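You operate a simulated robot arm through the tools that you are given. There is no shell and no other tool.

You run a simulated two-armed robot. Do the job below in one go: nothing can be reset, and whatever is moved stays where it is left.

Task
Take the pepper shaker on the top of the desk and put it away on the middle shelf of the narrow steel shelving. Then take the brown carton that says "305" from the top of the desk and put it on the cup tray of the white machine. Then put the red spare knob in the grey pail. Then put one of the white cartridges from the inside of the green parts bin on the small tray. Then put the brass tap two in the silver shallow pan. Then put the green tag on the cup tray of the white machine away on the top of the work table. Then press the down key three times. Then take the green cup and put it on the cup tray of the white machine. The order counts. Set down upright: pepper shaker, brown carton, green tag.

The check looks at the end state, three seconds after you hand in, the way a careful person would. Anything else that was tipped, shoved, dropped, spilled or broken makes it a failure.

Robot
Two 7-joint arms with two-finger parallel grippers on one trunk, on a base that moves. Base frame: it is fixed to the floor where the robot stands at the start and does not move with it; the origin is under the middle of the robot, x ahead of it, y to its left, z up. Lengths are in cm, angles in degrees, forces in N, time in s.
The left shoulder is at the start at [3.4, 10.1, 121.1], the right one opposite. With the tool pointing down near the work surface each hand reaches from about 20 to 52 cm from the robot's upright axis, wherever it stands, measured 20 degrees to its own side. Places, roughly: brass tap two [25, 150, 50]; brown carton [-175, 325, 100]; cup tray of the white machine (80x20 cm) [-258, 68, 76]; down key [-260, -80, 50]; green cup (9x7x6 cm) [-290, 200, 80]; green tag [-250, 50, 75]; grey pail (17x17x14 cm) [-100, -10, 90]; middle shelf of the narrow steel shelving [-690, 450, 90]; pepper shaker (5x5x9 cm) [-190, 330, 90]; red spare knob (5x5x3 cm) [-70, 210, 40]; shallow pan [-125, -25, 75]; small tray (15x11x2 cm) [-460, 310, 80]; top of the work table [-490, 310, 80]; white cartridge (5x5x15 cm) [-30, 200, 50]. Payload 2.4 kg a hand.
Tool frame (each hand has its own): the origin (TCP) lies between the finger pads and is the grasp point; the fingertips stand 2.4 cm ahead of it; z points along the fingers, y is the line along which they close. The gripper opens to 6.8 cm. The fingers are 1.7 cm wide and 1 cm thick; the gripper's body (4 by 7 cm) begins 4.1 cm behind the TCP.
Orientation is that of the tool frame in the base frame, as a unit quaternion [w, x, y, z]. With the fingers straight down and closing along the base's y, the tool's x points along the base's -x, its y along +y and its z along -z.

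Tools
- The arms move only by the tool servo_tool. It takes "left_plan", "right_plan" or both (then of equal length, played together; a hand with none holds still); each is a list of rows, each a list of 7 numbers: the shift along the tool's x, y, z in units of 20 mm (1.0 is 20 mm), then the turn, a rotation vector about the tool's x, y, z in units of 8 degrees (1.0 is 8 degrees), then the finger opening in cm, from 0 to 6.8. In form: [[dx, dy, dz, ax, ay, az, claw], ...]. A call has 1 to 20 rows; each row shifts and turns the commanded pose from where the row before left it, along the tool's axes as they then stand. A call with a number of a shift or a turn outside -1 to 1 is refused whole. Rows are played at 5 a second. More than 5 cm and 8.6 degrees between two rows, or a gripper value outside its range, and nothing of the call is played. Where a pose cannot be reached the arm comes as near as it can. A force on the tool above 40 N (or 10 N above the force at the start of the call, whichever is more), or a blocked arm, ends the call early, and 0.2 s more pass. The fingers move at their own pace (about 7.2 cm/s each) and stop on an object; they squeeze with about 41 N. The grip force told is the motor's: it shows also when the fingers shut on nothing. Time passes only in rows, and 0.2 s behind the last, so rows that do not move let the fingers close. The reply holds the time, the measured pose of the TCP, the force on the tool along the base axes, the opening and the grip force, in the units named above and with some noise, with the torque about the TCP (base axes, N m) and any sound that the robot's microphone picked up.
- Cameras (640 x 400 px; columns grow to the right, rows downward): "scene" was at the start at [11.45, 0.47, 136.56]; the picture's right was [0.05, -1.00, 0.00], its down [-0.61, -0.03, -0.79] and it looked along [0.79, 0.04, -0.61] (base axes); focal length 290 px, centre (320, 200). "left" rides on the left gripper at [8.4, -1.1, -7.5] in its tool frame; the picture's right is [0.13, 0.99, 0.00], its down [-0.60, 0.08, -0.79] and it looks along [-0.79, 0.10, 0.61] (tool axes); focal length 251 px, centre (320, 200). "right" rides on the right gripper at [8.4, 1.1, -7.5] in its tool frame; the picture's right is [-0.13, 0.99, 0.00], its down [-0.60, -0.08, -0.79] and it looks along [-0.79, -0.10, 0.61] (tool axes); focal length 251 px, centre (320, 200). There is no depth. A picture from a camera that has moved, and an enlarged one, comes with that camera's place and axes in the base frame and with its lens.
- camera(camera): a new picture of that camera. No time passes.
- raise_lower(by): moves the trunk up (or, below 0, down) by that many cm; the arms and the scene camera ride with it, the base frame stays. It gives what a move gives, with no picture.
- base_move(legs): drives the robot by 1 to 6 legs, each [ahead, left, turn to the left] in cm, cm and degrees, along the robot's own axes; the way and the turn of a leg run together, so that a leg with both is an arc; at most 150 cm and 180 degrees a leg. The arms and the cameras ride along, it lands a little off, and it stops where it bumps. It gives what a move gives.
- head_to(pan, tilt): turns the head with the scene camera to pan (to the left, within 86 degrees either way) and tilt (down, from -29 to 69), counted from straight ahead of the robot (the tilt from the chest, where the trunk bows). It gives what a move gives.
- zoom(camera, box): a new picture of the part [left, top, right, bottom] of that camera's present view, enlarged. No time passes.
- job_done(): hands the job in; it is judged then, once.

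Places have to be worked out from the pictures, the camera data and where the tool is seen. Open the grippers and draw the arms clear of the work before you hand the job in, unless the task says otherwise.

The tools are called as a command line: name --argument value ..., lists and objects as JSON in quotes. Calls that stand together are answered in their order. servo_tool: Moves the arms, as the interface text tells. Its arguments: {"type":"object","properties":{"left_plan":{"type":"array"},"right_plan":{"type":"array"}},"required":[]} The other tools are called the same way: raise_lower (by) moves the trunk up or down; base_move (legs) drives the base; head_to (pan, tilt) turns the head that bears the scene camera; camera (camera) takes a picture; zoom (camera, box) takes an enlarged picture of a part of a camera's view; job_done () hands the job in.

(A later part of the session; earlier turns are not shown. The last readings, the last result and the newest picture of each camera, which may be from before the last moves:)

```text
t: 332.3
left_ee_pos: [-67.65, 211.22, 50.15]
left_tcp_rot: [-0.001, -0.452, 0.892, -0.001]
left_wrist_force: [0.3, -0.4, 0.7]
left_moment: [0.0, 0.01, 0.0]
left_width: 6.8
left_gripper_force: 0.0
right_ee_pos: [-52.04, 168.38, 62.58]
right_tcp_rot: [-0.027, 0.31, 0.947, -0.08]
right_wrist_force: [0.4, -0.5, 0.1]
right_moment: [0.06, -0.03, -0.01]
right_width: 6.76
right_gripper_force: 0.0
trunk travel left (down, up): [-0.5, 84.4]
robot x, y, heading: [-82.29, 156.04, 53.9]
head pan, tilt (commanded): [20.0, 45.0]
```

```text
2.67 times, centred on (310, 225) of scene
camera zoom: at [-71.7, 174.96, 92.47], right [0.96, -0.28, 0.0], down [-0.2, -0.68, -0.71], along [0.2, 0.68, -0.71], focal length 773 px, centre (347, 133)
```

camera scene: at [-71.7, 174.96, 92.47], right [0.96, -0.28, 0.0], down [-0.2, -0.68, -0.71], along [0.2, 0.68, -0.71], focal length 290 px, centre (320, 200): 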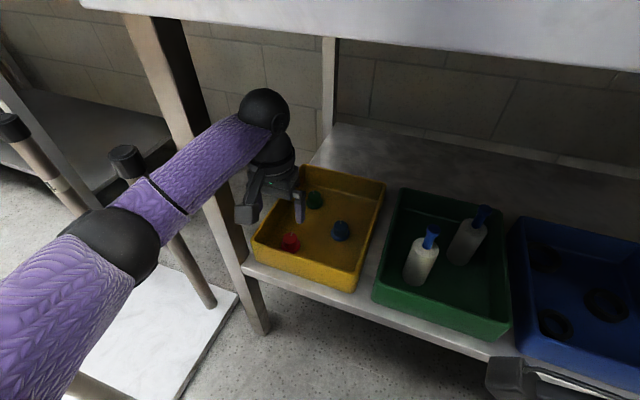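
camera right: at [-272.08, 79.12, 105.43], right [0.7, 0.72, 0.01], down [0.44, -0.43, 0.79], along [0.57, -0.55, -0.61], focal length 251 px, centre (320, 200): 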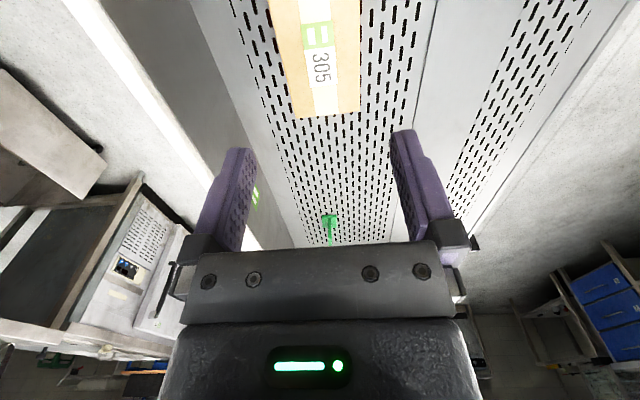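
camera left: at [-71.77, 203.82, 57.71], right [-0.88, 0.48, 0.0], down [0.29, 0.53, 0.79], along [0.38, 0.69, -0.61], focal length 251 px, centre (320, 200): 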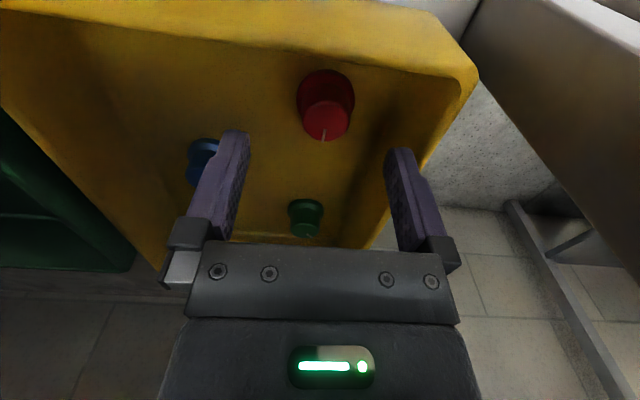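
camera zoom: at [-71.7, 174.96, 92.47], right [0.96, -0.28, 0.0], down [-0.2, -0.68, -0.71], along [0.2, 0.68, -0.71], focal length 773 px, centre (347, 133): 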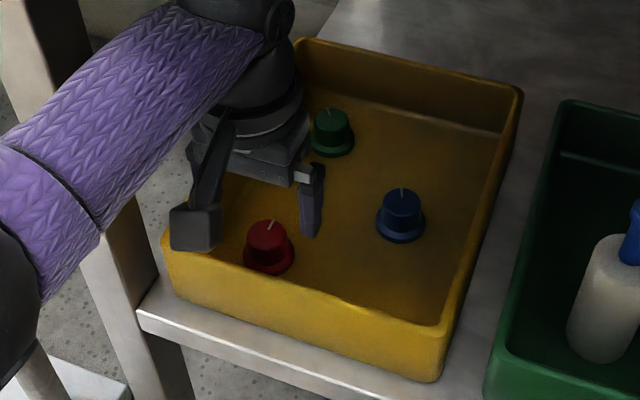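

Aligned to within about 3 mm. I make a small correction, go down to z≈45.3 and then close.

servo_tool --left_plan '[[0.1, 0.13, 0, 0, 0, 0, 6.8], [0, 0, 0.6, 0, 0, 0, 6.8], [0, 0, 0.6, 0, 0, 0, 6.8], [0, 0, 0.6, 0, 0, 0, 6.8], [0, 0, 0.5, 0, 0, 0, 6.8], [0, 0, 0, 0, 0, 0, 6.8]]'

camera --camera "left"

zoom --camera "scene" --box '[230, 150, 390, 300]'

```text
t: 333.7
left_ee_pos: [-68.18, 211.22, 45.38]
left_tcp_rot: [-0.001, -0.453, 0.891, 0.0]
left_wrist_force: [0.0, 0.3, -0.7]
left_moment: [-0.03, 0.02, 0.01]
left_width: 6.79
left_gripper_force: 0.1
right_ee_pos: [-51.89, 168.41, 62.53]
right_tcp_rot: [-0.027, 0.311, 0.947, -0.08]
right_wrist_force: [-0.2, -0.4, 0.9]
right_moment: [0.0, -0.05, 0.02]
right_width: 6.79
right_gripper_force: 0.1
trunk travel left (down, up): [-0.5, 84.4]
robot x, y, heading: [-82.15, 155.97, 53.8]
head pan, tilt (commanded): [20.0, 45.0]
```

```text
taken
camera left: at [-72.28, 203.82, 52.97], right [-0.88, 0.48, 0.0], down [0.29, 0.53, 0.79], along [0.38, 0.69, -0.61], focal length 251 px, centre (320, 200)
```

left: 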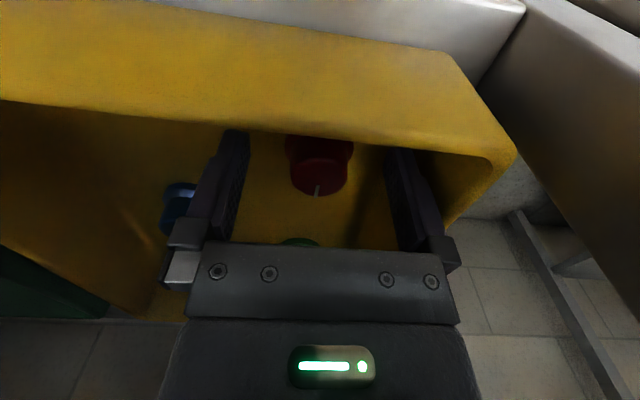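

```text
2.67 times, centred on (310, 225) of scene
camera zoom: at [-71.7, 174.96, 92.47], right [0.96, -0.28, 0.0], down [-0.2, -0.68, -0.71], along [0.2, 0.68, -0.71], focal length 773 px, centre (347, 133)
```

zoom: 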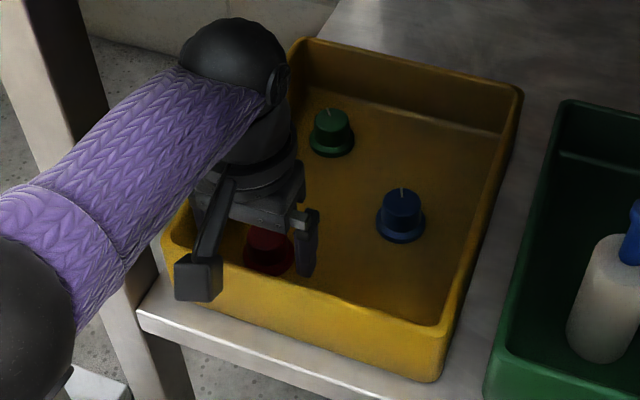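

Combining all views consistently puts the knob's top at z≈43 (so the shelf is at ≈39.5) and the knob 2.3 cm further ahead than assumed. I slide forward with the fingers straddling, then look before going lower.

servo_tool --left_plan '[[-0.4, 0.04, 0, 0, 0, 0, 6.8], [-0.4, 0.04, 0, 0, 0, 0, 6.8], [-0.35, 0.03, 0, 0, 0, 0, 6.8], [0, 0, 0, 0, 0, 0, 6.8]]'

camera --camera "left"

zoom --camera "scene" --box '[250, 180, 350, 280]'

```text
t: 334.7
left_ee_pos: [-67.38, 212.55, 45.71]
left_tcp_rot: [-0.001, -0.451, 0.892, -0.001]
left_wrist_force: [-0.5, 0.0, -0.4]
left_moment: [-0.01, -0.03, 0.0]
left_width: 6.79
left_gripper_force: 0.1
left hand out of reach, approached as far as the arm can: row 3
right_ee_pos: [-52.09, 168.49, 62.43]
right_tcp_rot: [-0.027, 0.311, 0.947, -0.079]
right_wrist_force: [-0.2, -1.0, 0.6]
right_moment: [0.04, 0.0, 0.0]
right_width: 6.82
right_gripper_force: 0.0
trunk travel left (down, up): [-0.5, 84.4]
robot x, y, heading: [-82.09, 156.22, 53.8]
head pan, tilt (commanded): [20.0, 45.0]
```

```text
taken
camera left: at [-71.48, 205.16, 53.24], right [-0.88, 0.48, 0.0], down [0.29, 0.53, 0.79], along [0.38, 0.69, -0.61], focal length 251 px, centre (320, 200)
```

left: 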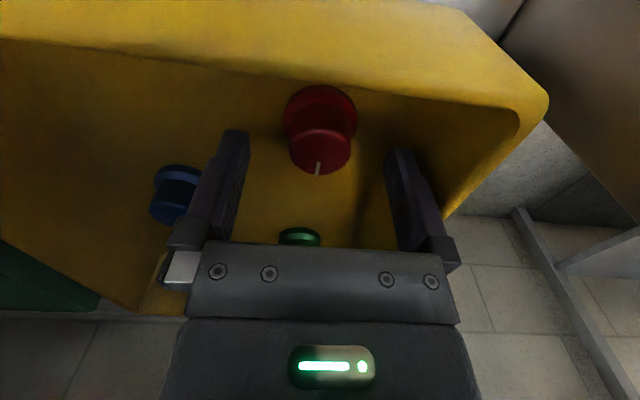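

```text
4.00 times, centred on (300, 230) of scene
camera zoom: at [-71.7, 174.96, 92.47], right [0.96, -0.28, 0.0], down [-0.2, -0.68, -0.71], along [0.2, 0.68, -0.71], focal length 1159 px, centre (400, 80)
```

zoom: 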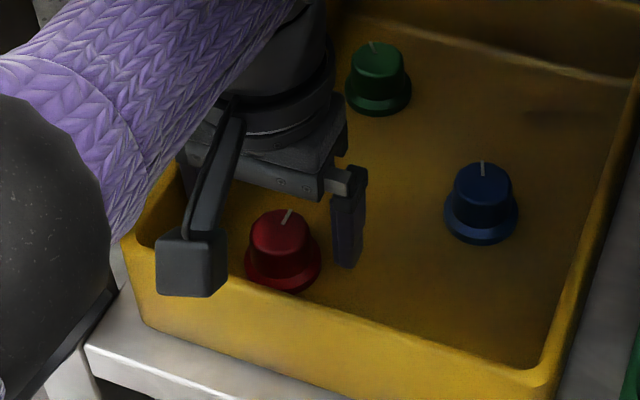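

The arm is at its reach limit here. I lift the hand 6 cm, drive the base 4 cm closer, and bring the hand back over the knob.

servo_tool --left_plan '[[0, 0, -0.8, 0, 0, 0, 6.8], [0, 0, -0.8, 0, 0, 0, 6.8], [0, 0, -0.8, 0, 0, 0, 6.8], [0, 0, -0.6, 0, 0, 0, 6.8], [0.8, 0, 0, 0, 0, 0, 6.8], [0.8, 0, 0, 0, 0, 0, 6.8], [0.4, 0, 0, 0, 0, 0, 6.8], [0, 0, 0, 0, 0, 0, 6.8]]'

base_move --legs '[[4.5, 0, 0]]'

camera --camera "left"

```text
t: 336.5
left_ee_pos: [-69.65, 209.34, 51.72]
left_tcp_rot: [-0.001, -0.453, 0.891, -0.001]
left_wrist_force: [0.9, -0.5, 0.4]
left_moment: [0.02, -0.01, 0.02]
left_width: 6.81
left_gripper_force: 0.1
right_ee_pos: [-51.99, 168.41, 62.53]
right_tcp_rot: [-0.027, 0.311, 0.947, -0.079]
right_wrist_force: [0.2, 0.0, -0.4]
right_moment: [-0.04, -0.01, 0.0]
right_width: 6.79
right_gripper_force: 0.1
trunk travel left (down, up): [-0.5, 84.4]
robot x, y, heading: [-81.9, 155.57, 53.9]
head pan, tilt (commanded): [20.0, 45.0]
```

```text
t: 337.4
left_ee_pos: [-66.86, 213.13, 51.69]
left_tcp_rot: [0.0, -0.453, 0.892, -0.001]
left_wrist_force: [0.0, -0.3, 0.0]
left_moment: [0.01, 0.01, 0.01]
left_width: 6.78
left_gripper_force: 0.1
right_ee_pos: [-49.42, 172.06, 62.48]
right_tcp_rot: [-0.028, 0.311, 0.947, -0.08]
right_wrist_force: [-0.5, 0.5, -0.4]
right_moment: [0.0, 0.01, -0.02]
right_width: 6.81
right_gripper_force: 0.1
trunk travel left (down, up): [-0.5, 84.4]
robot x, y, heading: [-79.55, 159.76, 53.8]
head pan, tilt (commanded): [20.0, 45.0]
```

```text
taken
camera left: at [-71.06, 205.6, 59.19], right [-0.88, 0.48, 0.0], down [0.29, 0.54, 0.79], along [0.38, 0.69, -0.61], focal length 251 px, centre (320, 200)
```

left: 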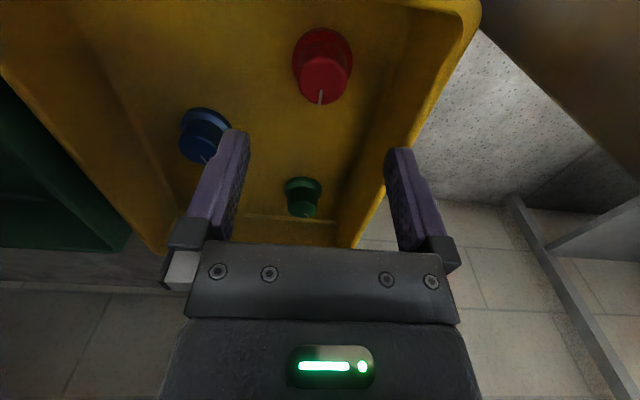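

The knob is now 3–4 mm behind the TCP line. I correct and descend to z≈45, then check.

servo_tool --left_plan '[[0.18, 0.06, 0, 0, 0, 0, 6.8], [0, 0, 0.8, 0, 0, 0, 6.8], [0, 0, 0.8, 0, 0, 0, 6.8], [0, 0, 0.8, 0, 0, 0, 6.8], [0, 0, 0.85, 0, 0, 0, 6.8], [0, 0, 0, 0, 0, 0, 6.8]]'

camera --camera "left"

zoom --camera "scene" --box '[240, 180, 360, 290]'

```text
t: 338.8
left_ee_pos: [-67.3, 212.89, 45.1]
left_tcp_rot: [0.0, -0.453, 0.891, 0.0]
left_wrist_force: [-0.5, -0.7, -1.0]
left_moment: [-0.03, -0.01, -0.01]
left_width: 6.81
left_gripper_force: 0.0
right_ee_pos: [-49.27, 172.09, 62.53]
right_tcp_rot: [-0.028, 0.311, 0.947, -0.079]
right_wrist_force: [-0.1, 0.1, 0.6]
right_moment: [-0.01, -0.02, 0.01]
right_width: 6.8
right_gripper_force: 0.0
trunk travel left (down, up): [-0.5, 84.4]
robot x, y, heading: [-79.04, 159.96, 53.9]
head pan, tilt (commanded): [20.0, 45.0]
```

```text
taken
camera left: at [-71.49, 205.46, 52.61], right [-0.88, 0.48, 0.0], down [0.29, 0.53, 0.79], along [0.38, 0.7, -0.61], focal length 251 px, centre (320, 200)
```

left: 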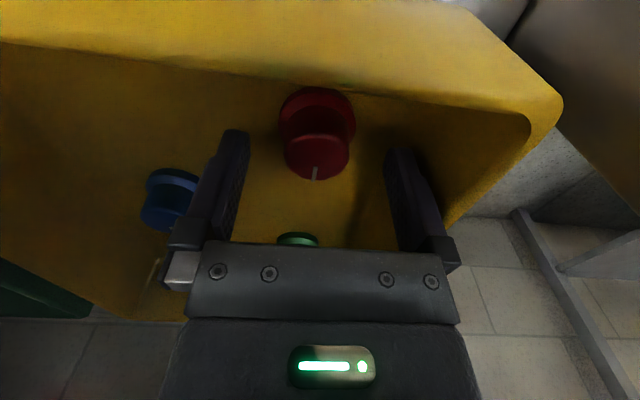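

```text
3.64 times, centred on (300, 235) of scene
camera zoom: at [-69.05, 178.59, 92.48], right [0.96, -0.28, 0.0], down [-0.2, -0.68, -0.71], along [0.2, 0.68, -0.71], focal length 1054 px, centre (393, 73)
```

zoom: 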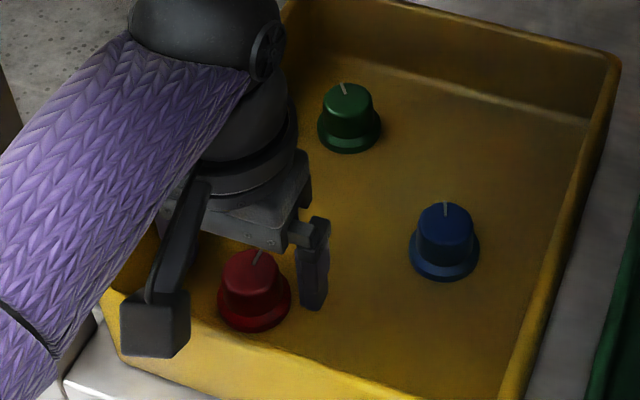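

Aligned to about 1 mm. I descend 2.2 cm and close on the knob.

servo_tool --left_plan '[[0, -0.06, 0.4, 0, 0, 0, 6.8], [0, 0, 0.4, 0, 0, 0, 6.8], [0, 0, 0.3, 0, 0, 0, 6.8], [0, 0, 0, 0, 0, 0, 6.8]]'

servo_tool --left_plan '[[0, 0, 0, 0, 0, 0, 5.0], [0, 0, 0, 0, 0, 0, 3.5], [0, 0, 0, 0, 0, 0, 2.0], [0, 0, 0, 0, 0, 0, 1.0], [0, 0, 0, 0, 0, 0, 1.0]]'

camera --camera "left"

```text
t: 339.8
left_ee_pos: [-67.17, 212.68, 43.22]
left_tcp_rot: [0.001, -0.453, 0.891, 0.0]
left_wrist_force: [-6.1, -5.9, 19.8]
left_moment: [-0.59, -0.31, -0.22]
left_width: 6.73
left_gripper_force: 0.1
right_ee_pos: [-49.32, 172.03, 62.61]
right_tcp_rot: [-0.027, 0.311, 0.947, -0.079]
right_wrist_force: [0.1, 0.0, 0.5]
right_moment: [0.03, -0.02, 0.01]
right_width: 6.82
right_gripper_force: 0.2
trunk travel left (down, up): [-0.5, 84.4]
robot x, y, heading: [-79.57, 159.55, 53.7]
head pan, tilt (commanded): [20.0, 45.0]
```

```text
t: 341.0
left_ee_pos: [-67.13, 212.7, 43.21]
left_tcp_rot: [0.001, -0.452, 0.892, 0.001]
left_wrist_force: [5.6, -2.2, 29.5]
left_moment: [-0.33, -0.2, 0.05]
left_width: 4.02
left_gripper_force: 41.1
right_ee_pos: [-49.34, 171.9, 62.55]
right_tcp_rot: [-0.027, 0.311, 0.947, -0.079]
right_wrist_force: [0.2, 0.4, 0.5]
right_moment: [0.02, 0.0, 0.01]
right_width: 6.81
right_gripper_force: 0.0
trunk travel left (down, up): [-0.5, 84.4]
robot x, y, heading: [-79.65, 159.51, 53.7]
head pan, tilt (commanded): [20.0, 45.0]
```

```text
taken
camera left: at [-71.23, 205.24, 50.66], right [-0.88, 0.48, 0.0], down [0.29, 0.53, 0.79], along [0.38, 0.7, -0.61], focal length 251 px, centre (320, 200)
```

left: 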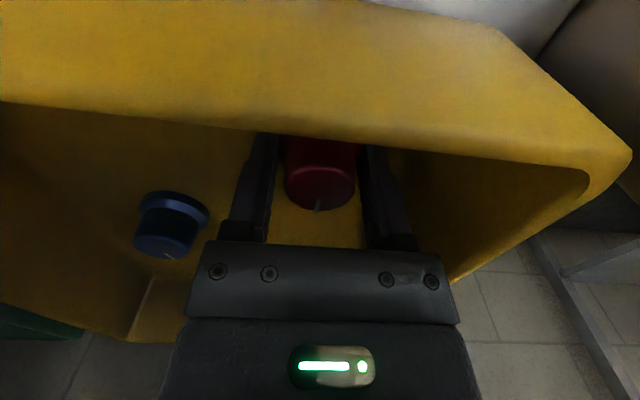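

The tips touched the bin floor (z≈40.8) and the knob is gripped at 4 cm. I lift gently out of the bin.

servo_tool --left_plan '[[0, 0, -0.15, 0, 0, 0, 1.0], [0, 0, -0.3, 0, 0, 0, 1.0], [0, 0, -0.6, 0, 0, 0, 1.0], [0, 0, -0.8, 0, 0, 0, 1.0], [0, 0, -0.8, 0, 0, 0, 1.0], [0, 0, -0.8, 0, 0, 0, 1.0], [0, 0, -0.8, 0, 0, 0, 1.0], [0, 0, -0.8, 0, 0, 0, 1.0], [0, 0, -0.8, 0, 0, 0, 1.0], [0, 0, -0.8, 0, 0, 0, 1.0], [0, 0, 0, 0, 0, 0, 1.0]]'

camera --camera "left"

camera --camera "scene"

```text
t: 343.4
left_ee_pos: [-67.15, 212.7, 56.27]
left_tcp_rot: [-0.001, -0.454, 0.891, 0.0]
left_wrist_force: [0.6, 0.4, -0.7]
left_moment: [0.0, 0.0, 0.02]
left_width: 4.01
left_gripper_force: 41.2
right_ee_pos: [-49.38, 172.01, 62.45]
right_tcp_rot: [-0.028, 0.312, 0.946, -0.08]
right_wrist_force: [0.8, -0.8, -0.9]
right_moment: [0.03, 0.0, 0.02]
right_width: 6.79
right_gripper_force: 0.0
trunk travel left (down, up): [-0.5, 84.4]
robot x, y, heading: [-79.35, 159.94, 53.6]
head pan, tilt (commanded): [20.0, 45.0]
```

```text
taken
camera left: at [-71.3, 205.26, 63.81], right [-0.88, 0.48, 0.0], down [0.29, 0.54, 0.79], along [0.38, 0.7, -0.61], focal length 251 px, centre (320, 200)
```

left: 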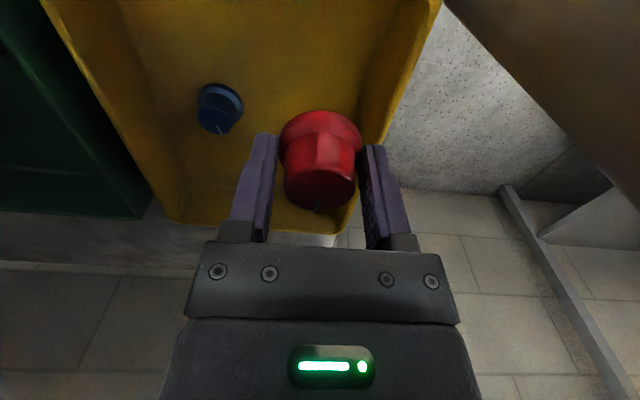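

```text
taken
camera scene: at [-69.05, 178.59, 92.47], right [0.96, -0.28, 0.0], down [-0.2, -0.68, -0.71], along [0.2, 0.68, -0.71], focal length 290 px, centre (320, 200)
```

scene: 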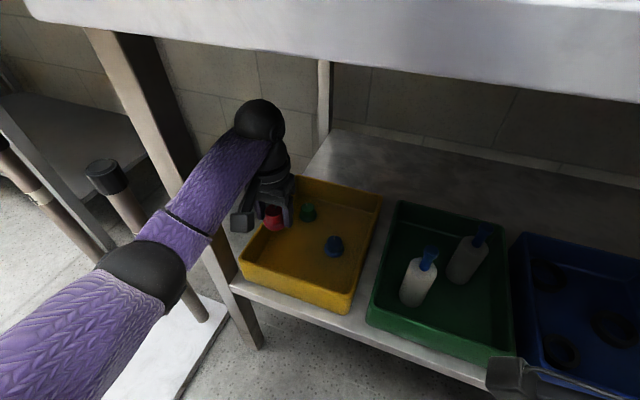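

The knob is held. I back the base straight out with the arm as it is, then raise the trunk.

base_move --legs '[[-45, 0, 0], [-10, -15, 0]]'

raise_lower --by 42

camera --camera "left"

head_to --pan 0 --tilt 35

camera --camera "scene"

```text
t: 347.2
left_ee_pos: [-87.95, 159.01, 56.36]
left_tcp_rot: [-0.001, -0.451, 0.893, 0.0]
left_wrist_force: [0.3, -0.1, -0.2]
left_moment: [0.03, 0.03, 0.02]
left_width: 4.03
left_gripper_force: 41.1
right_ee_pos: [-70.35, 118.37, 62.38]
right_tcp_rot: [-0.027, 0.314, 0.946, -0.08]
right_wrist_force: [0.0, 0.4, 1.0]
right_moment: [0.0, 0.0, 0.04]
right_width: 6.77
right_gripper_force: 0.0
trunk travel left (down, up): [-0.5, 84.4]
robot x, y, heading: [-100.45, 106.5, 53.4]
head pan, tilt (commanded): [20.0, 45.0]
```

```text
refused: 42 is not a number from -40 to 40
```

```text
taken
camera left: at [-92.08, 151.7, 63.79], right [-0.87, 0.48, 0.0], down [0.3, 0.53, 0.79], along [0.38, 0.69, -0.61], focal length 251 px, centre (320, 200)
```

left: 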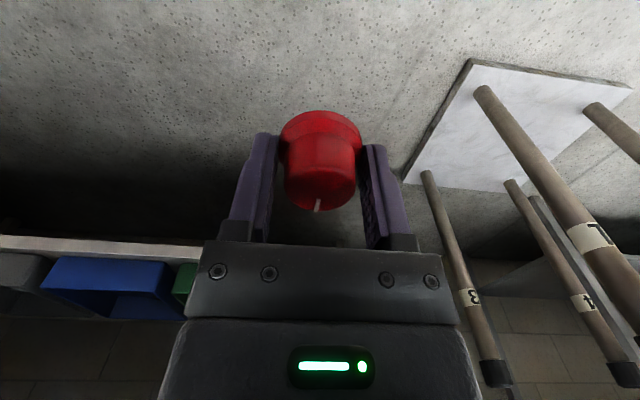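

```text
t: 348.1
left_ee_pos: [-87.97, 159.05, 56.31]
left_tcp_rot: [-0.001, -0.451, 0.893, 0.0]
left_wrist_force: [-0.6, -0.1, 0.5]
left_moment: [-0.02, -0.01, 0.01]
left_width: 3.99
left_gripper_force: 40.8
right_ee_pos: [-70.16, 118.27, 62.54]
right_tcp_rot: [-0.028, 0.314, 0.946, -0.08]
right_wrist_force: [0.0, -0.2, -0.1]
right_moment: [-0.01, -0.03, -0.02]
right_width: 6.78
right_gripper_force: 0.0
trunk travel left (down, up): [-0.5, 84.4]
robot x, y, heading: [-100.18, 106.14, 53.4]
head pan, tilt (commanded): [0.0, 35.0]
```

```text
taken
camera scene: at [-87.04, 124.3, 93.95], right [0.8, -0.59, 0.0], down [-0.34, -0.46, -0.82], along [0.49, 0.66, -0.57], focal length 290 px, centre (320, 200)
```

scene: 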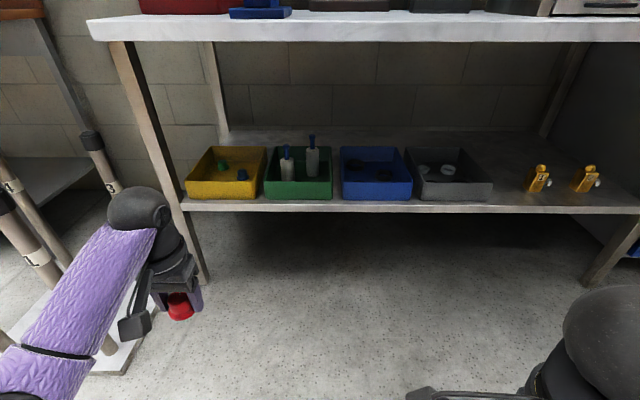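

The knob is secure. I raise the trunk in two steps and turn round toward unit 64 with the pail.

raise_lower --by 40

base_move --legs '[[0, -60, 0], [0, 0, -180]]'

camera --camera "scene"

```text
t: 351.9
left_ee_pos: [-88.07, 159.08, 98.11]
left_tcp_rot: [0.018, -0.451, 0.892, 0.009]
left_wrist_force: [-0.4, 0.0, -1.2]
left_moment: [0.0, 0.01, 0.0]
left_width: 4.01
left_gripper_force: 40.5
right_ee_pos: [-70.22, 118.43, 102.5]
right_tcp_rot: [-0.028, 0.314, 0.946, -0.08]
right_wrist_force: [0.0, -0.1, -0.1]
right_moment: [-0.03, -0.02, 0.01]
right_width: 6.79
right_gripper_force: 0.0
trunk travel left (down, up): [-40.5, 44.4]
robot x, y, heading: [-100.75, 106.22, 53.7]
head pan, tilt (commanded): [0.0, 35.0]
```

```text
t: 362.5
left_ee_pos: [-62.79, 17.63, 98.14]
left_tcp_rot: [0.009, 0.881, 0.473, -0.017]
left_wrist_force: [-0.9, 0.5, 0.2]
left_moment: [-0.04, 0.0, 0.01]
left_width: 3.98
left_gripper_force: 41.2
right_ee_pos: [-82.27, 57.21, 102.53]
right_tcp_rot: [-0.08, 0.954, -0.289, 0.025]
right_wrist_force: [0.3, 0.0, -0.9]
right_moment: [0.03, 0.03, 0.02]
right_width: 6.81
right_gripper_force: 0.0
trunk travel left (down, up): [-40.5, 44.4]
robot x, y, heading: [-52.73, 71.17, -124.0]
head pan, tilt (commanded): [0.0, 35.0]
```

```text
taken
camera scene: at [-59.5, 61.09, 134.93], right [-0.83, 0.56, 0.0], down [0.32, 0.48, -0.82], along [-0.46, -0.68, -0.57], focal length 290 px, centre (320, 200)
```

scene: 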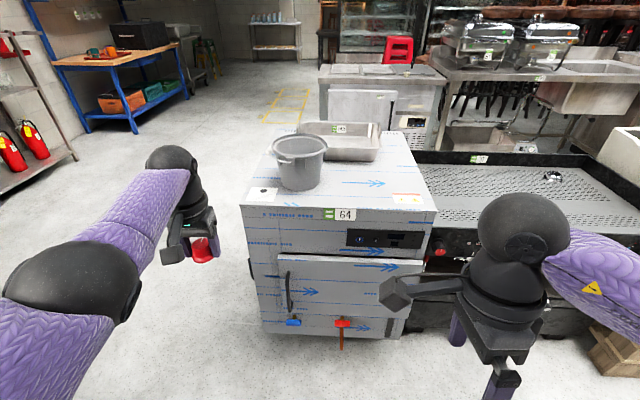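

Unit 64 with the pail and the pan is straight ahead. I zoom to measure the pail.

zoom --camera "scene" --box '[230, 100, 450, 240]'

```text
2.86 times, centred on (340, 170) of scene
camera zoom: at [-59.5, 61.09, 134.93], right [-0.83, 0.56, 0.0], down [0.32, 0.48, -0.82], along [-0.46, -0.68, -0.57], focal length 828 px, centre (263, 286)
```

zoom: 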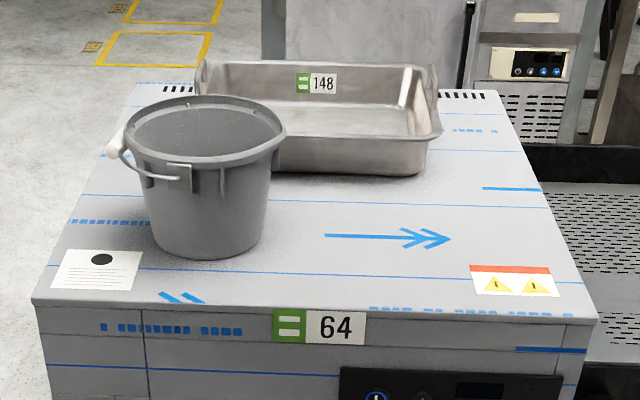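

Triangulated: pail rim at z≈97.4, centre (-101, -11.4), its bail hanging to the left. I raise the trunk so the knob clears the rim and drive up to the unit.

raise_lower --by 14

base_move --legs '[[25, -12, 0], [18, 0, 0]]'

head_to --pan 10 --tilt 50

camera --camera "scene"

camera --camera "left"

```text
t: 364.2
left_ee_pos: [-62.58, 17.79, 113.67]
left_tcp_rot: [0.017, 0.881, 0.471, -0.029]
left_wrist_force: [0.4, 0.4, -0.4]
left_moment: [-0.02, -0.01, 0.0]
left_width: 4.0
left_gripper_force: 41.0
right_ee_pos: [-82.32, 57.29, 116.52]
right_tcp_rot: [-0.081, 0.953, -0.291, 0.025]
right_wrist_force: [-0.2, 0.3, 0.4]
right_moment: [0.02, 0.0, 0.03]
right_width: 6.81
right_gripper_force: 0.0
trunk travel left (down, up): [-54.5, 30.4]
robot x, y, heading: [-53.12, 70.8, -123.9]
head pan, tilt (commanded): [0.0, 35.0]
```

```text
t: 367.2
left_ee_pos: [-96.81, -11.74, 113.76]
left_tcp_rot: [0.016, 0.88, 0.473, -0.03]
left_wrist_force: [0.7, -0.2, 0.6]
left_moment: [0.02, 0.0, 0.0]
left_width: 4.0
left_gripper_force: 40.9
right_ee_pos: [-116.59, 27.59, 116.49]
right_tcp_rot: [-0.082, 0.953, -0.289, 0.026]
right_wrist_force: [1.0, -0.5, -0.5]
right_moment: [-0.03, 0.01, 0.04]
right_width: 6.79
right_gripper_force: 0.1
trunk travel left (down, up): [-54.5, 30.4]
robot x, y, heading: [-87.42, 41.39, -123.7]
head pan, tilt (commanded): [0.0, 35.0]
```

```text
t: 368.0
left_ee_pos: [-96.73, -11.79, 113.68]
left_tcp_rot: [0.017, 0.881, 0.472, -0.031]
left_wrist_force: [0.3, 0.0, -0.5]
left_moment: [0.05, 0.03, 0.03]
left_width: 3.96
left_gripper_force: 41.7
right_ee_pos: [-116.61, 27.75, 116.54]
right_tcp_rot: [-0.081, 0.953, -0.289, 0.025]
right_wrist_force: [-0.3, 0.4, 0.0]
right_moment: [-0.02, -0.04, 0.01]
right_width: 6.83
right_gripper_force: 0.1
trunk travel left (down, up): [-54.5, 30.4]
robot x, y, heading: [-87.25, 41.19, -123.8]
head pan, tilt (commanded): [10.0, 50.0]
```

```text
taken
camera scene: at [-91.22, 33.0, 146.83], right [-0.92, 0.4, 0.0], down [0.31, 0.7, -0.64], along [-0.26, -0.59, -0.77], focal length 290 px, centre (320, 200)
```

scene: 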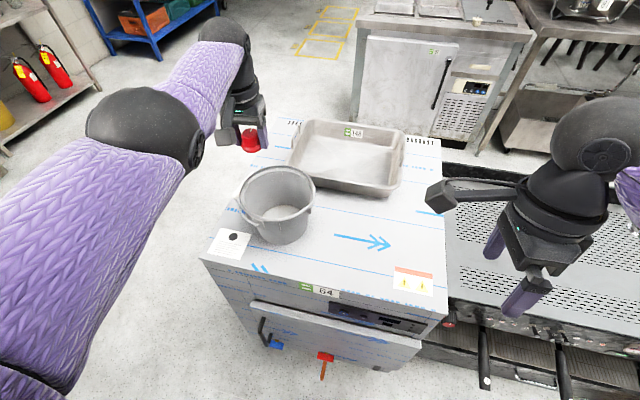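

```text
taken
camera left: at [-92.8, -3.69, 120.59], right [0.9, -0.44, -0.01], down [-0.24, -0.5, 0.83], along [-0.37, -0.75, -0.55], focal length 251 px, centre (320, 200)
```

left: 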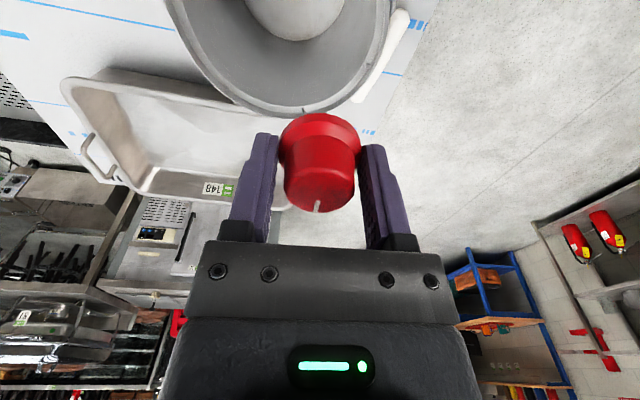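

The left hand hangs about 3 cm left of the pail's middle and is tilted 4°. I level it and move it over the pail's centre at height, then look.

servo_tool --left_plan '[[0, 0, 0, 0, 0.5, 0, 1.0], [-0.27, -0.53, 0, 0, 0, 0, 1.0], [-0.27, -0.53, 0, 0, 0, 0, 1.0], [0, -0.53, 0, 0, 0, 0, 1.0], [0, 0, 0, 0, 0, 0, 1.0]]'

camera --camera "left"

camera --camera "scene"

```text
t: 369.2
left_ee_pos: [-98.69, -9.01, 113.96]
left_tcp_rot: [0.0, 0.881, 0.473, 0.002]
left_wrist_force: [0.5, -0.3, -0.2]
left_moment: [0.04, 0.04, -0.05]
left_width: 4.0
left_gripper_force: 41.2
left hand out of reach, approached as far as the arm can: row 1, 3
right_ee_pos: [-116.59, 27.67, 116.51]
right_tcp_rot: [-0.08, 0.954, -0.289, 0.025]
right_wrist_force: [-0.1, 0.2, -0.7]
right_moment: [-0.01, 0.01, -0.03]
right_width: 6.82
right_gripper_force: 0.0
trunk travel left (down, up): [-54.5, 30.4]
robot x, y, heading: [-87.42, 41.68, -123.4]
head pan, tilt (commanded): [10.0, 50.0]
```

```text
taken
camera left: at [-95.01, -1.51, 121.44], right [0.9, -0.44, 0.0], down [-0.27, -0.55, 0.79], along [-0.35, -0.71, -0.61], focal length 251 px, centre (320, 200)
```

left: 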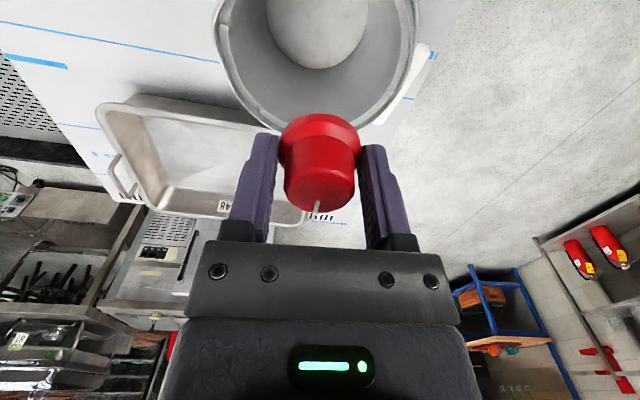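

```text
taken
camera scene: at [-91.19, 33.0, 146.82], right [-0.92, 0.4, 0.0], down [0.31, 0.7, -0.64], along [-0.26, -0.59, -0.77], focal length 290 px, centre (320, 200)
```

scene: 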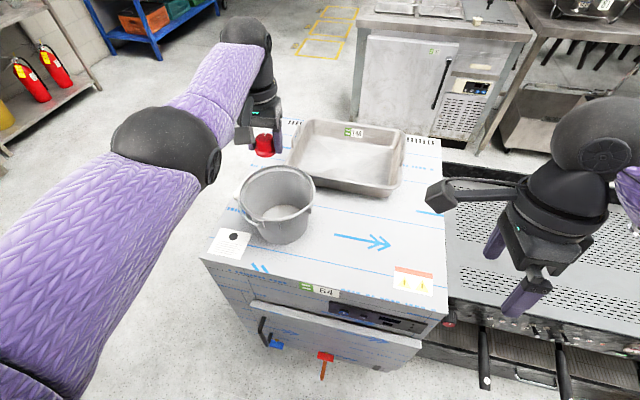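

I zoom the scene view to fix the rim's centre more exactly before lowering.

zoom --camera "scene" --box '[210, 120, 350, 260]'

```text
2.86 times, centred on (280, 190) of scene
camera zoom: at [-91.19, 33.0, 146.82], right [-0.92, 0.4, 0.0], down [0.31, 0.7, -0.64], along [-0.26, -0.59, -0.77], focal length 828 px, centre (434, 229)
```

zoom: 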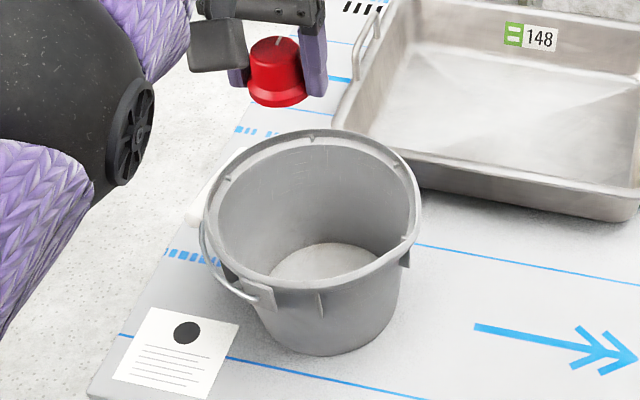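

The TCP is about 1 cm on my side of the pail's centre. I lower the trunk 10 cm, leaving the knob still above the rim, and check.

raise_lower --by -10

camera --camera "left"

zoom --camera "scene" --box '[210, 120, 350, 260]'

```text
t: 370.5
left_ee_pos: [-98.72, -9.2, 103.86]
left_tcp_rot: [0.0, 0.881, 0.473, 0.0]
left_wrist_force: [-0.6, -0.3, 0.0]
left_moment: [0.01, -0.01, -0.03]
left_width: 3.99
left_gripper_force: 40.9
right_ee_pos: [-116.67, 27.66, 106.53]
right_tcp_rot: [-0.08, 0.953, -0.29, 0.025]
right_wrist_force: [-0.3, -0.2, -0.2]
right_moment: [0.03, 0.0, 0.01]
right_width: 6.81
right_gripper_force: 0.1
trunk travel left (down, up): [-44.5, 40.4]
robot x, y, heading: [-87.12, 41.27, -123.7]
head pan, tilt (commanded): [10.0, 50.0]
```

```text
taken
camera left: at [-94.98, -1.5, 111.4], right [0.9, -0.44, 0.0], down [-0.27, -0.55, 0.79], along [-0.35, -0.71, -0.61], focal length 251 px, centre (320, 200)
```

left: 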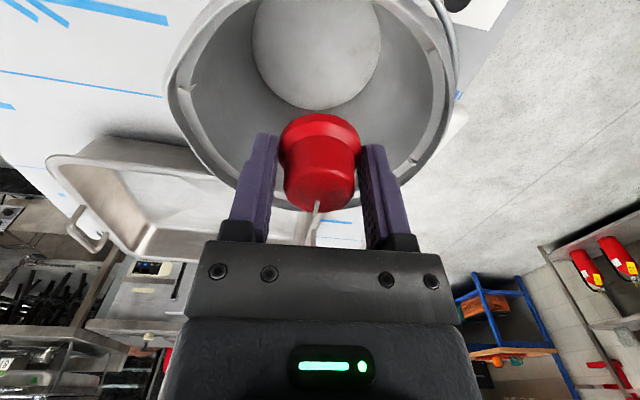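

```text
2.86 times, centred on (280, 190) of scene
camera zoom: at [-91.69, 32.29, 136.79], right [-0.92, 0.4, 0.0], down [0.31, 0.7, -0.64], along [-0.26, -0.59, -0.77], focal length 828 px, centre (434, 229)
```

zoom: 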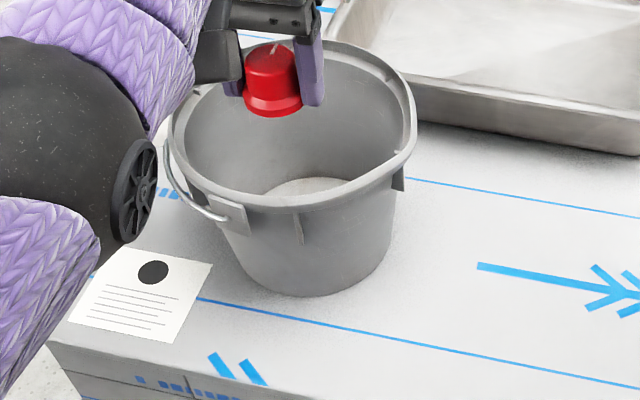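

The knob is over the opening. I lower a further 9.5 cm so it's well inside the pail while the hand camera stays above the rim.

raise_lower --by -9.5

camera --camera "left"

camera --camera "scene"

```text
t: 371.8
left_ee_pos: [-98.64, -9.23, 94.45]
left_tcp_rot: [0.001, 0.881, 0.473, 0.001]
left_wrist_force: [-1.0, -0.2, 0.5]
left_moment: [0.01, 0.01, 0.01]
left_width: 3.99
left_gripper_force: 40.8
right_ee_pos: [-116.51, 27.81, 96.99]
right_tcp_rot: [-0.082, 0.953, -0.289, 0.025]
right_wrist_force: [-0.1, -0.5, -0.1]
right_moment: [0.0, -0.01, -0.01]
right_width: 6.79
right_gripper_force: 0.0
trunk travel left (down, up): [-35.0, 49.9]
robot x, y, heading: [-87.28, 41.2, -123.8]
head pan, tilt (commanded): [10.0, 50.0]
```

```text
taken
camera left: at [-94.97, -1.5, 101.88], right [0.9, -0.44, 0.0], down [-0.27, -0.55, 0.79], along [-0.35, -0.71, -0.61], focal length 251 px, centre (320, 200)
```

left: 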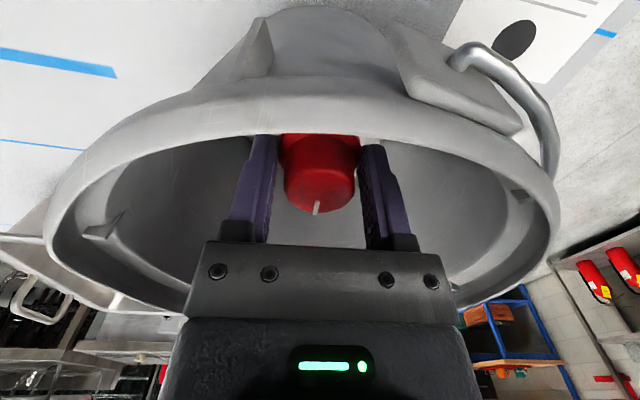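

```text
taken
camera scene: at [-92.44, 31.16, 127.23], right [-0.92, 0.4, 0.0], down [0.31, 0.7, -0.64], along [-0.26, -0.59, -0.77], focal length 290 px, centre (320, 200)
```

scene: 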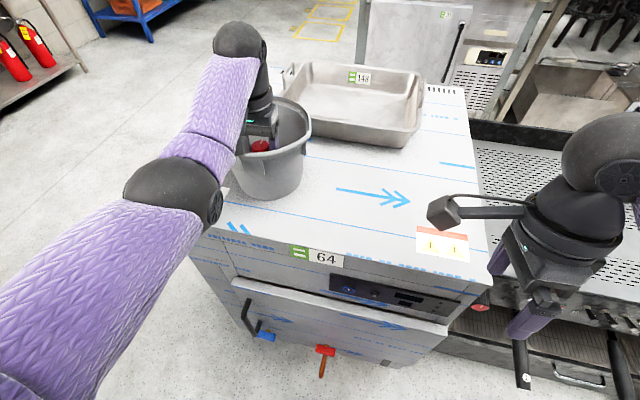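

Fingers and knob are inside with no contact. I go 1.5 cm lower and release the knob.

raise_lower --by -1.5

servo_tool --left_plan '[[0, 0, 0, 0, 0, 0, 4.5], [0, 0, 0, 0, 0, 0, 5.5], [0, 0, 0, 0, 0, 0, 6.0], [0, 0, 0, 0, 0, 0, 6.0], [0, 0, 0, 0, 0, 0, 6.0]]'

camera --camera "left"

```text
t: 372.5
left_ee_pos: [-98.65, -9.16, 92.95]
left_tcp_rot: [0.0, 0.881, 0.472, 0.001]
left_wrist_force: [-0.4, 0.4, 0.2]
left_moment: [0.01, 0.0, 0.05]
left_width: 3.97
left_gripper_force: 41.3
right_ee_pos: [-116.5, 27.73, 95.56]
right_tcp_rot: [-0.08, 0.953, -0.29, 0.025]
right_wrist_force: [-0.3, 0.0, -0.6]
right_moment: [0.0, 0.02, 0.0]
right_width: 6.8
right_gripper_force: 0.1
trunk travel left (down, up): [-33.5, 51.4]
robot x, y, heading: [-87.04, 41.73, -123.6]
head pan, tilt (commanded): [10.0, 50.0]
```

```text
t: 373.7
left_ee_pos: [-98.77, -9.25, 92.85]
left_tcp_rot: [0.001, 0.882, 0.472, 0.0]
left_wrist_force: [-0.3, 0.7, -0.4]
left_moment: [-0.01, -0.03, 0.02]
left_width: 6.01
left_gripper_force: 0.1
right_ee_pos: [-116.68, 27.81, 95.45]
right_tcp_rot: [-0.081, 0.953, -0.289, 0.026]
right_wrist_force: [-0.3, -0.1, 0.7]
right_moment: [-0.02, 0.03, -0.03]
right_width: 6.77
right_gripper_force: 0.0
trunk travel left (down, up): [-33.5, 51.4]
robot x, y, heading: [-86.91, 41.24, -124.0]
head pan, tilt (commanded): [10.0, 50.0]
```

```text
taken
camera left: at [-94.99, -1.51, 100.37], right [0.9, -0.44, 0.0], down [-0.27, -0.55, 0.79], along [-0.35, -0.71, -0.61], focal length 251 px, centre (320, 200)
```

left: 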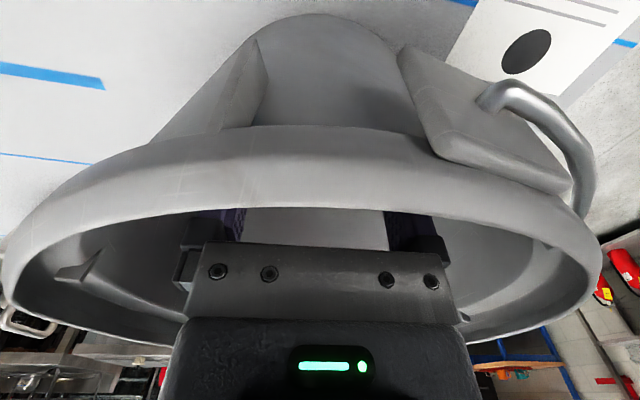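

The knob is released into the pail. I raise the trunk straight up and look inside.

raise_lower --by 20

camera --camera "left"

camera --camera "scene"

```text
t: 375.8
left_ee_pos: [-98.58, -9.22, 112.89]
left_tcp_rot: [0.001, 0.881, 0.473, 0.0]
left_wrist_force: [0.2, 0.5, -0.3]
left_moment: [0.03, -0.03, 0.0]
left_width: 6.01
left_gripper_force: 0.0
right_ee_pos: [-116.58, 27.71, 115.47]
right_tcp_rot: [-0.08, 0.953, -0.29, 0.025]
right_wrist_force: [0.9, -0.3, -0.2]
right_moment: [0.0, 0.04, -0.01]
right_width: 6.82
right_gripper_force: 0.0
trunk travel left (down, up): [-53.5, 31.4]
robot x, y, heading: [-87.11, 41.12, -123.8]
head pan, tilt (commanded): [10.0, 50.0]
```

```text
taken
camera left: at [-95.0, -1.53, 120.36], right [0.9, -0.44, 0.0], down [-0.27, -0.55, 0.79], along [-0.35, -0.71, -0.61], focal length 251 px, centre (320, 200)
```

left: 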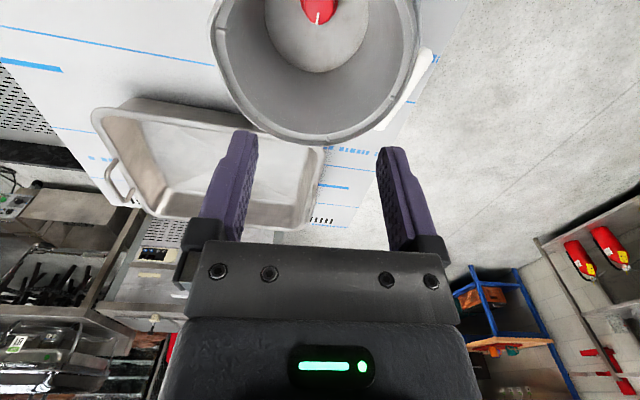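

```text
taken
camera scene: at [-91.25, 32.95, 145.81], right [-0.92, 0.4, 0.0], down [0.31, 0.7, -0.64], along [-0.26, -0.59, -0.77], focal length 290 px, centre (320, 200)
```

scene: 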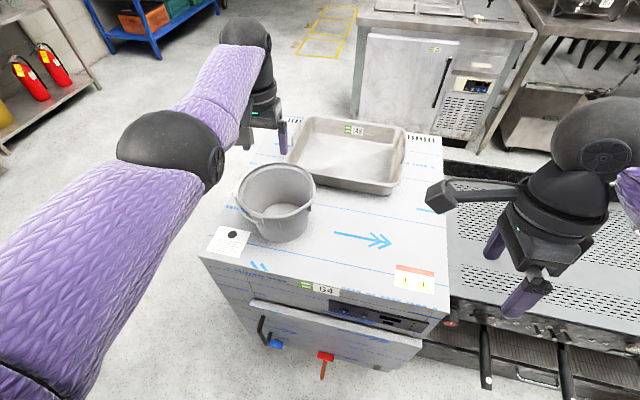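

The red knob lies in the pail. Next the cartridge: I back away, turn to the bench, and restore the right hand to a level neutral pose on the way.

base_move --legs '[[-40, 0, 0], [0, 0, 178]]'

servo_tool --right_plan '[[0, 0.5, 0, -0.6, 0, 0, 6.8], [0, 0.5, 0, -0.6, 0, 0, 6.8], [0, 0, 0, 0, 0, -0.94, 6.8], [0, 0, 0, 0, 0, -0.94, 6.8], [0, 0, 0, 0, 0, -0.94, 6.8], [0, 0, 0, 0, 0, -0.94, 6.8], [0, 0, 0, 0, 0, -0.94, 6.8], [0, 0, 0, 0, 0, -0.94, 6.8], [0, 0, 0, 0, 0, -0.94, 6.8], [0, 0, 0, 0, 0, -0.94, 6.8], [0, 0, 0, 0, 0, -0.94, 6.8], [0, 0, 0, 0, 0, -0.94, 6.8], [0, 0, 0, 0, 0, -0.94, 6.8], [0, 0, 0, 0, 0, -0.94, 6.8], [0, 0, 0, 0, 0, 0, 6.8]]'

head_to --pan 0 --tilt 35

camera --camera "scene"

```text
t: 385.6
left_ee_pos: [-50.28, 124.95, 112.87]
left_tcp_rot: [-0.001, -0.448, 0.894, 0.001]
left_wrist_force: [0.2, -0.1, -0.4]
left_moment: [0.02, 0.02, 0.02]
left_width: 5.99
left_gripper_force: 0.2
right_ee_pos: [-34.59, 87.27, 115.39]
right_tcp_rot: [-0.028, 0.316, 0.945, -0.08]
right_wrist_force: [0.1, 0.6, 0.1]
right_moment: [-0.03, 0.0, -0.01]
right_width: 6.81
right_gripper_force: 0.0
trunk travel left (down, up): [-53.5, 31.4]
robot x, y, heading: [-64.84, 74.95, 53.2]
head pan, tilt (commanded): [10.0, 50.0]
```

```text
t: 388.8
left_ee_pos: [-50.38, 125.04, 112.86]
left_tcp_rot: [0.0, -0.448, 0.894, 0.001]
left_wrist_force: [-0.2, -0.3, 0.3]
left_moment: [-0.02, -0.03, -0.02]
left_width: 5.99
left_gripper_force: 0.0
right_ee_pos: [-33.3, 88.87, 115.3]
right_tcp_rot: [-0.002, -0.449, 0.893, 0.001]
right_wrist_force: [0.4, 0.2, 0.5]
right_moment: [0.03, -0.01, -0.02]
right_width: 6.8
right_gripper_force: 0.0
trunk travel left (down, up): [-53.5, 31.4]
robot x, y, heading: [-64.62, 75.24, 53.2]
head pan, tilt (commanded): [10.0, 50.0]
```

```text
t: 389.5
left_ee_pos: [-50.43, 125.01, 112.88]
left_tcp_rot: [-0.002, -0.448, 0.894, 0.001]
left_wrist_force: [-0.7, -0.2, -0.1]
left_moment: [-0.02, 0.01, 0.04]
left_width: 5.99
left_gripper_force: 0.2
right_ee_pos: [-33.25, 88.86, 115.4]
right_tcp_rot: [0.0, -0.449, 0.894, 0.001]
right_wrist_force: [-0.2, 0.3, 0.0]
right_moment: [-0.03, 0.01, 0.0]
right_width: 6.82
right_gripper_force: 0.0
trunk travel left (down, up): [-53.5, 31.4]
robot x, y, heading: [-64.56, 75.27, 53.2]
head pan, tilt (commanded): [0.0, 35.0]
```

```text
taken
camera scene: at [-58.34, 83.69, 147.99], right [0.8, -0.6, 0.0], down [-0.34, -0.46, -0.82], along [0.49, 0.66, -0.57], focal length 290 px, centre (320, 200)
```

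scene: 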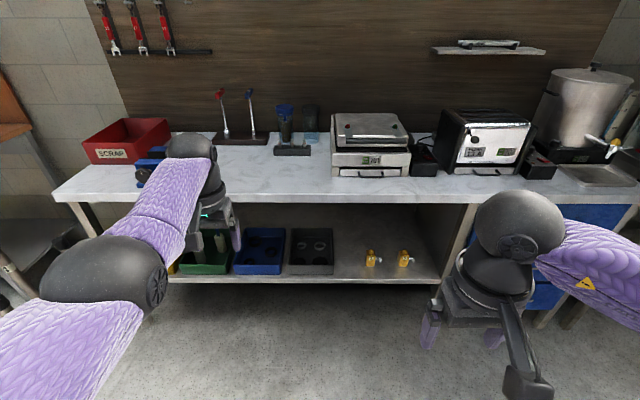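

I lower the trunk fully (two steps), both hands staying far in front of the bench.

raise_lower --by -40

raise_lower --by -13

camera --camera "scene"

zoom --camera "scene" --box '[160, 80, 340, 190]'

```text
t: 392.0
left_ee_pos: [-50.2, 125.18, 85.55]
left_tcp_rot: [0.001, -0.448, 0.894, 0.002]
left_wrist_force: [6.6, 7.4, -9.5]
left_moment: [0.27, -0.06, 0.14]
left_width: 6.01
left_gripper_force: 0.0
right_ee_pos: [-33.22, 88.82, 88.08]
right_tcp_rot: [-0.004, -0.448, 0.894, -0.001]
right_wrist_force: [0.3, -0.2, 0.8]
right_moment: [-0.02, -0.03, 0.0]
right_width: 6.8
right_gripper_force: 0.1
trunk travel left (down, up): [-26.5, 58.5]
robot x, y, heading: [-64.54, 75.18, 53.2]
head pan, tilt (commanded): [0.0, 35.0]
stopped: the force on the tool passed its limit at 57 N (the readings are from after the stop); the commanded pose is now the measured one
```

```text
t: 392.4
left_ee_pos: [-50.2, 125.21, 84.27]
left_tcp_rot: [0.003, -0.447, 0.895, 0.003]
left_wrist_force: [7.1, 7.2, -10.6]
left_moment: [0.29, -0.05, 0.13]
left_width: 6.0
left_gripper_force: 0.1
right_ee_pos: [-33.27, 88.87, 87.06]
right_tcp_rot: [-0.004, -0.449, 0.894, -0.001]
right_wrist_force: [-0.3, 0.1, -0.4]
right_moment: [0.02, -0.01, 0.02]
right_width: 6.8
right_gripper_force: 0.1
trunk travel left (down, up): [-25.5, 59.4]
robot x, y, heading: [-64.52, 75.33, 53.2]
head pan, tilt (commanded): [0.0, 35.0]
stopped: the force on the tool passed its limit at 50 N (the readings are from after the stop); the commanded pose is now the measured one
```

```text
taken
camera scene: at [-55.9, 86.94, 119.75], right [0.8, -0.6, 0.0], down [-0.34, -0.46, -0.82], along [0.49, 0.66, -0.57], focal length 290 px, centre (320, 200)
```

scene: 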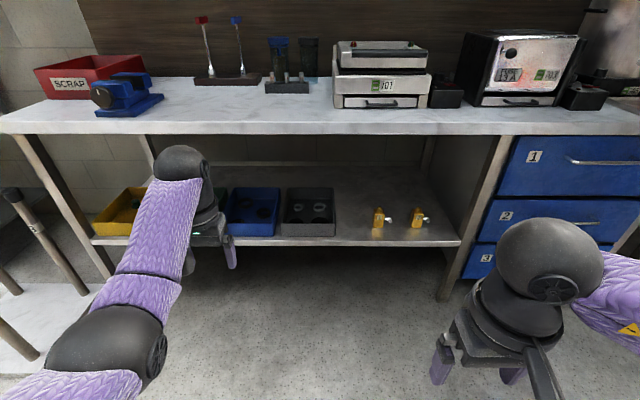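

```text
3.56 times, centred on (250, 135) of scene
camera zoom: at [-55.9, 86.94, 119.75], right [0.8, -0.6, 0.0], down [-0.34, -0.46, -0.82], along [0.49, 0.66, -0.57], focal length 1030 px, centre (569, 431)
```

zoom: 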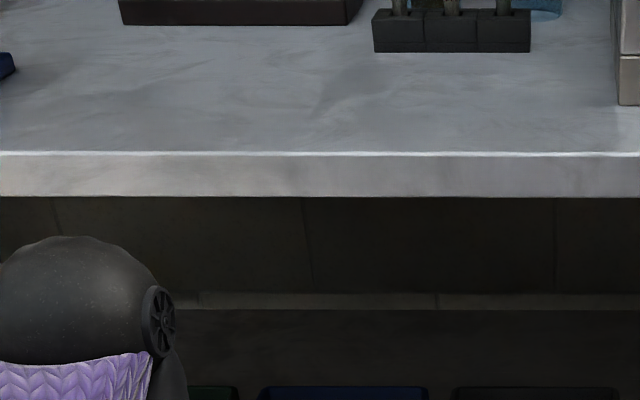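

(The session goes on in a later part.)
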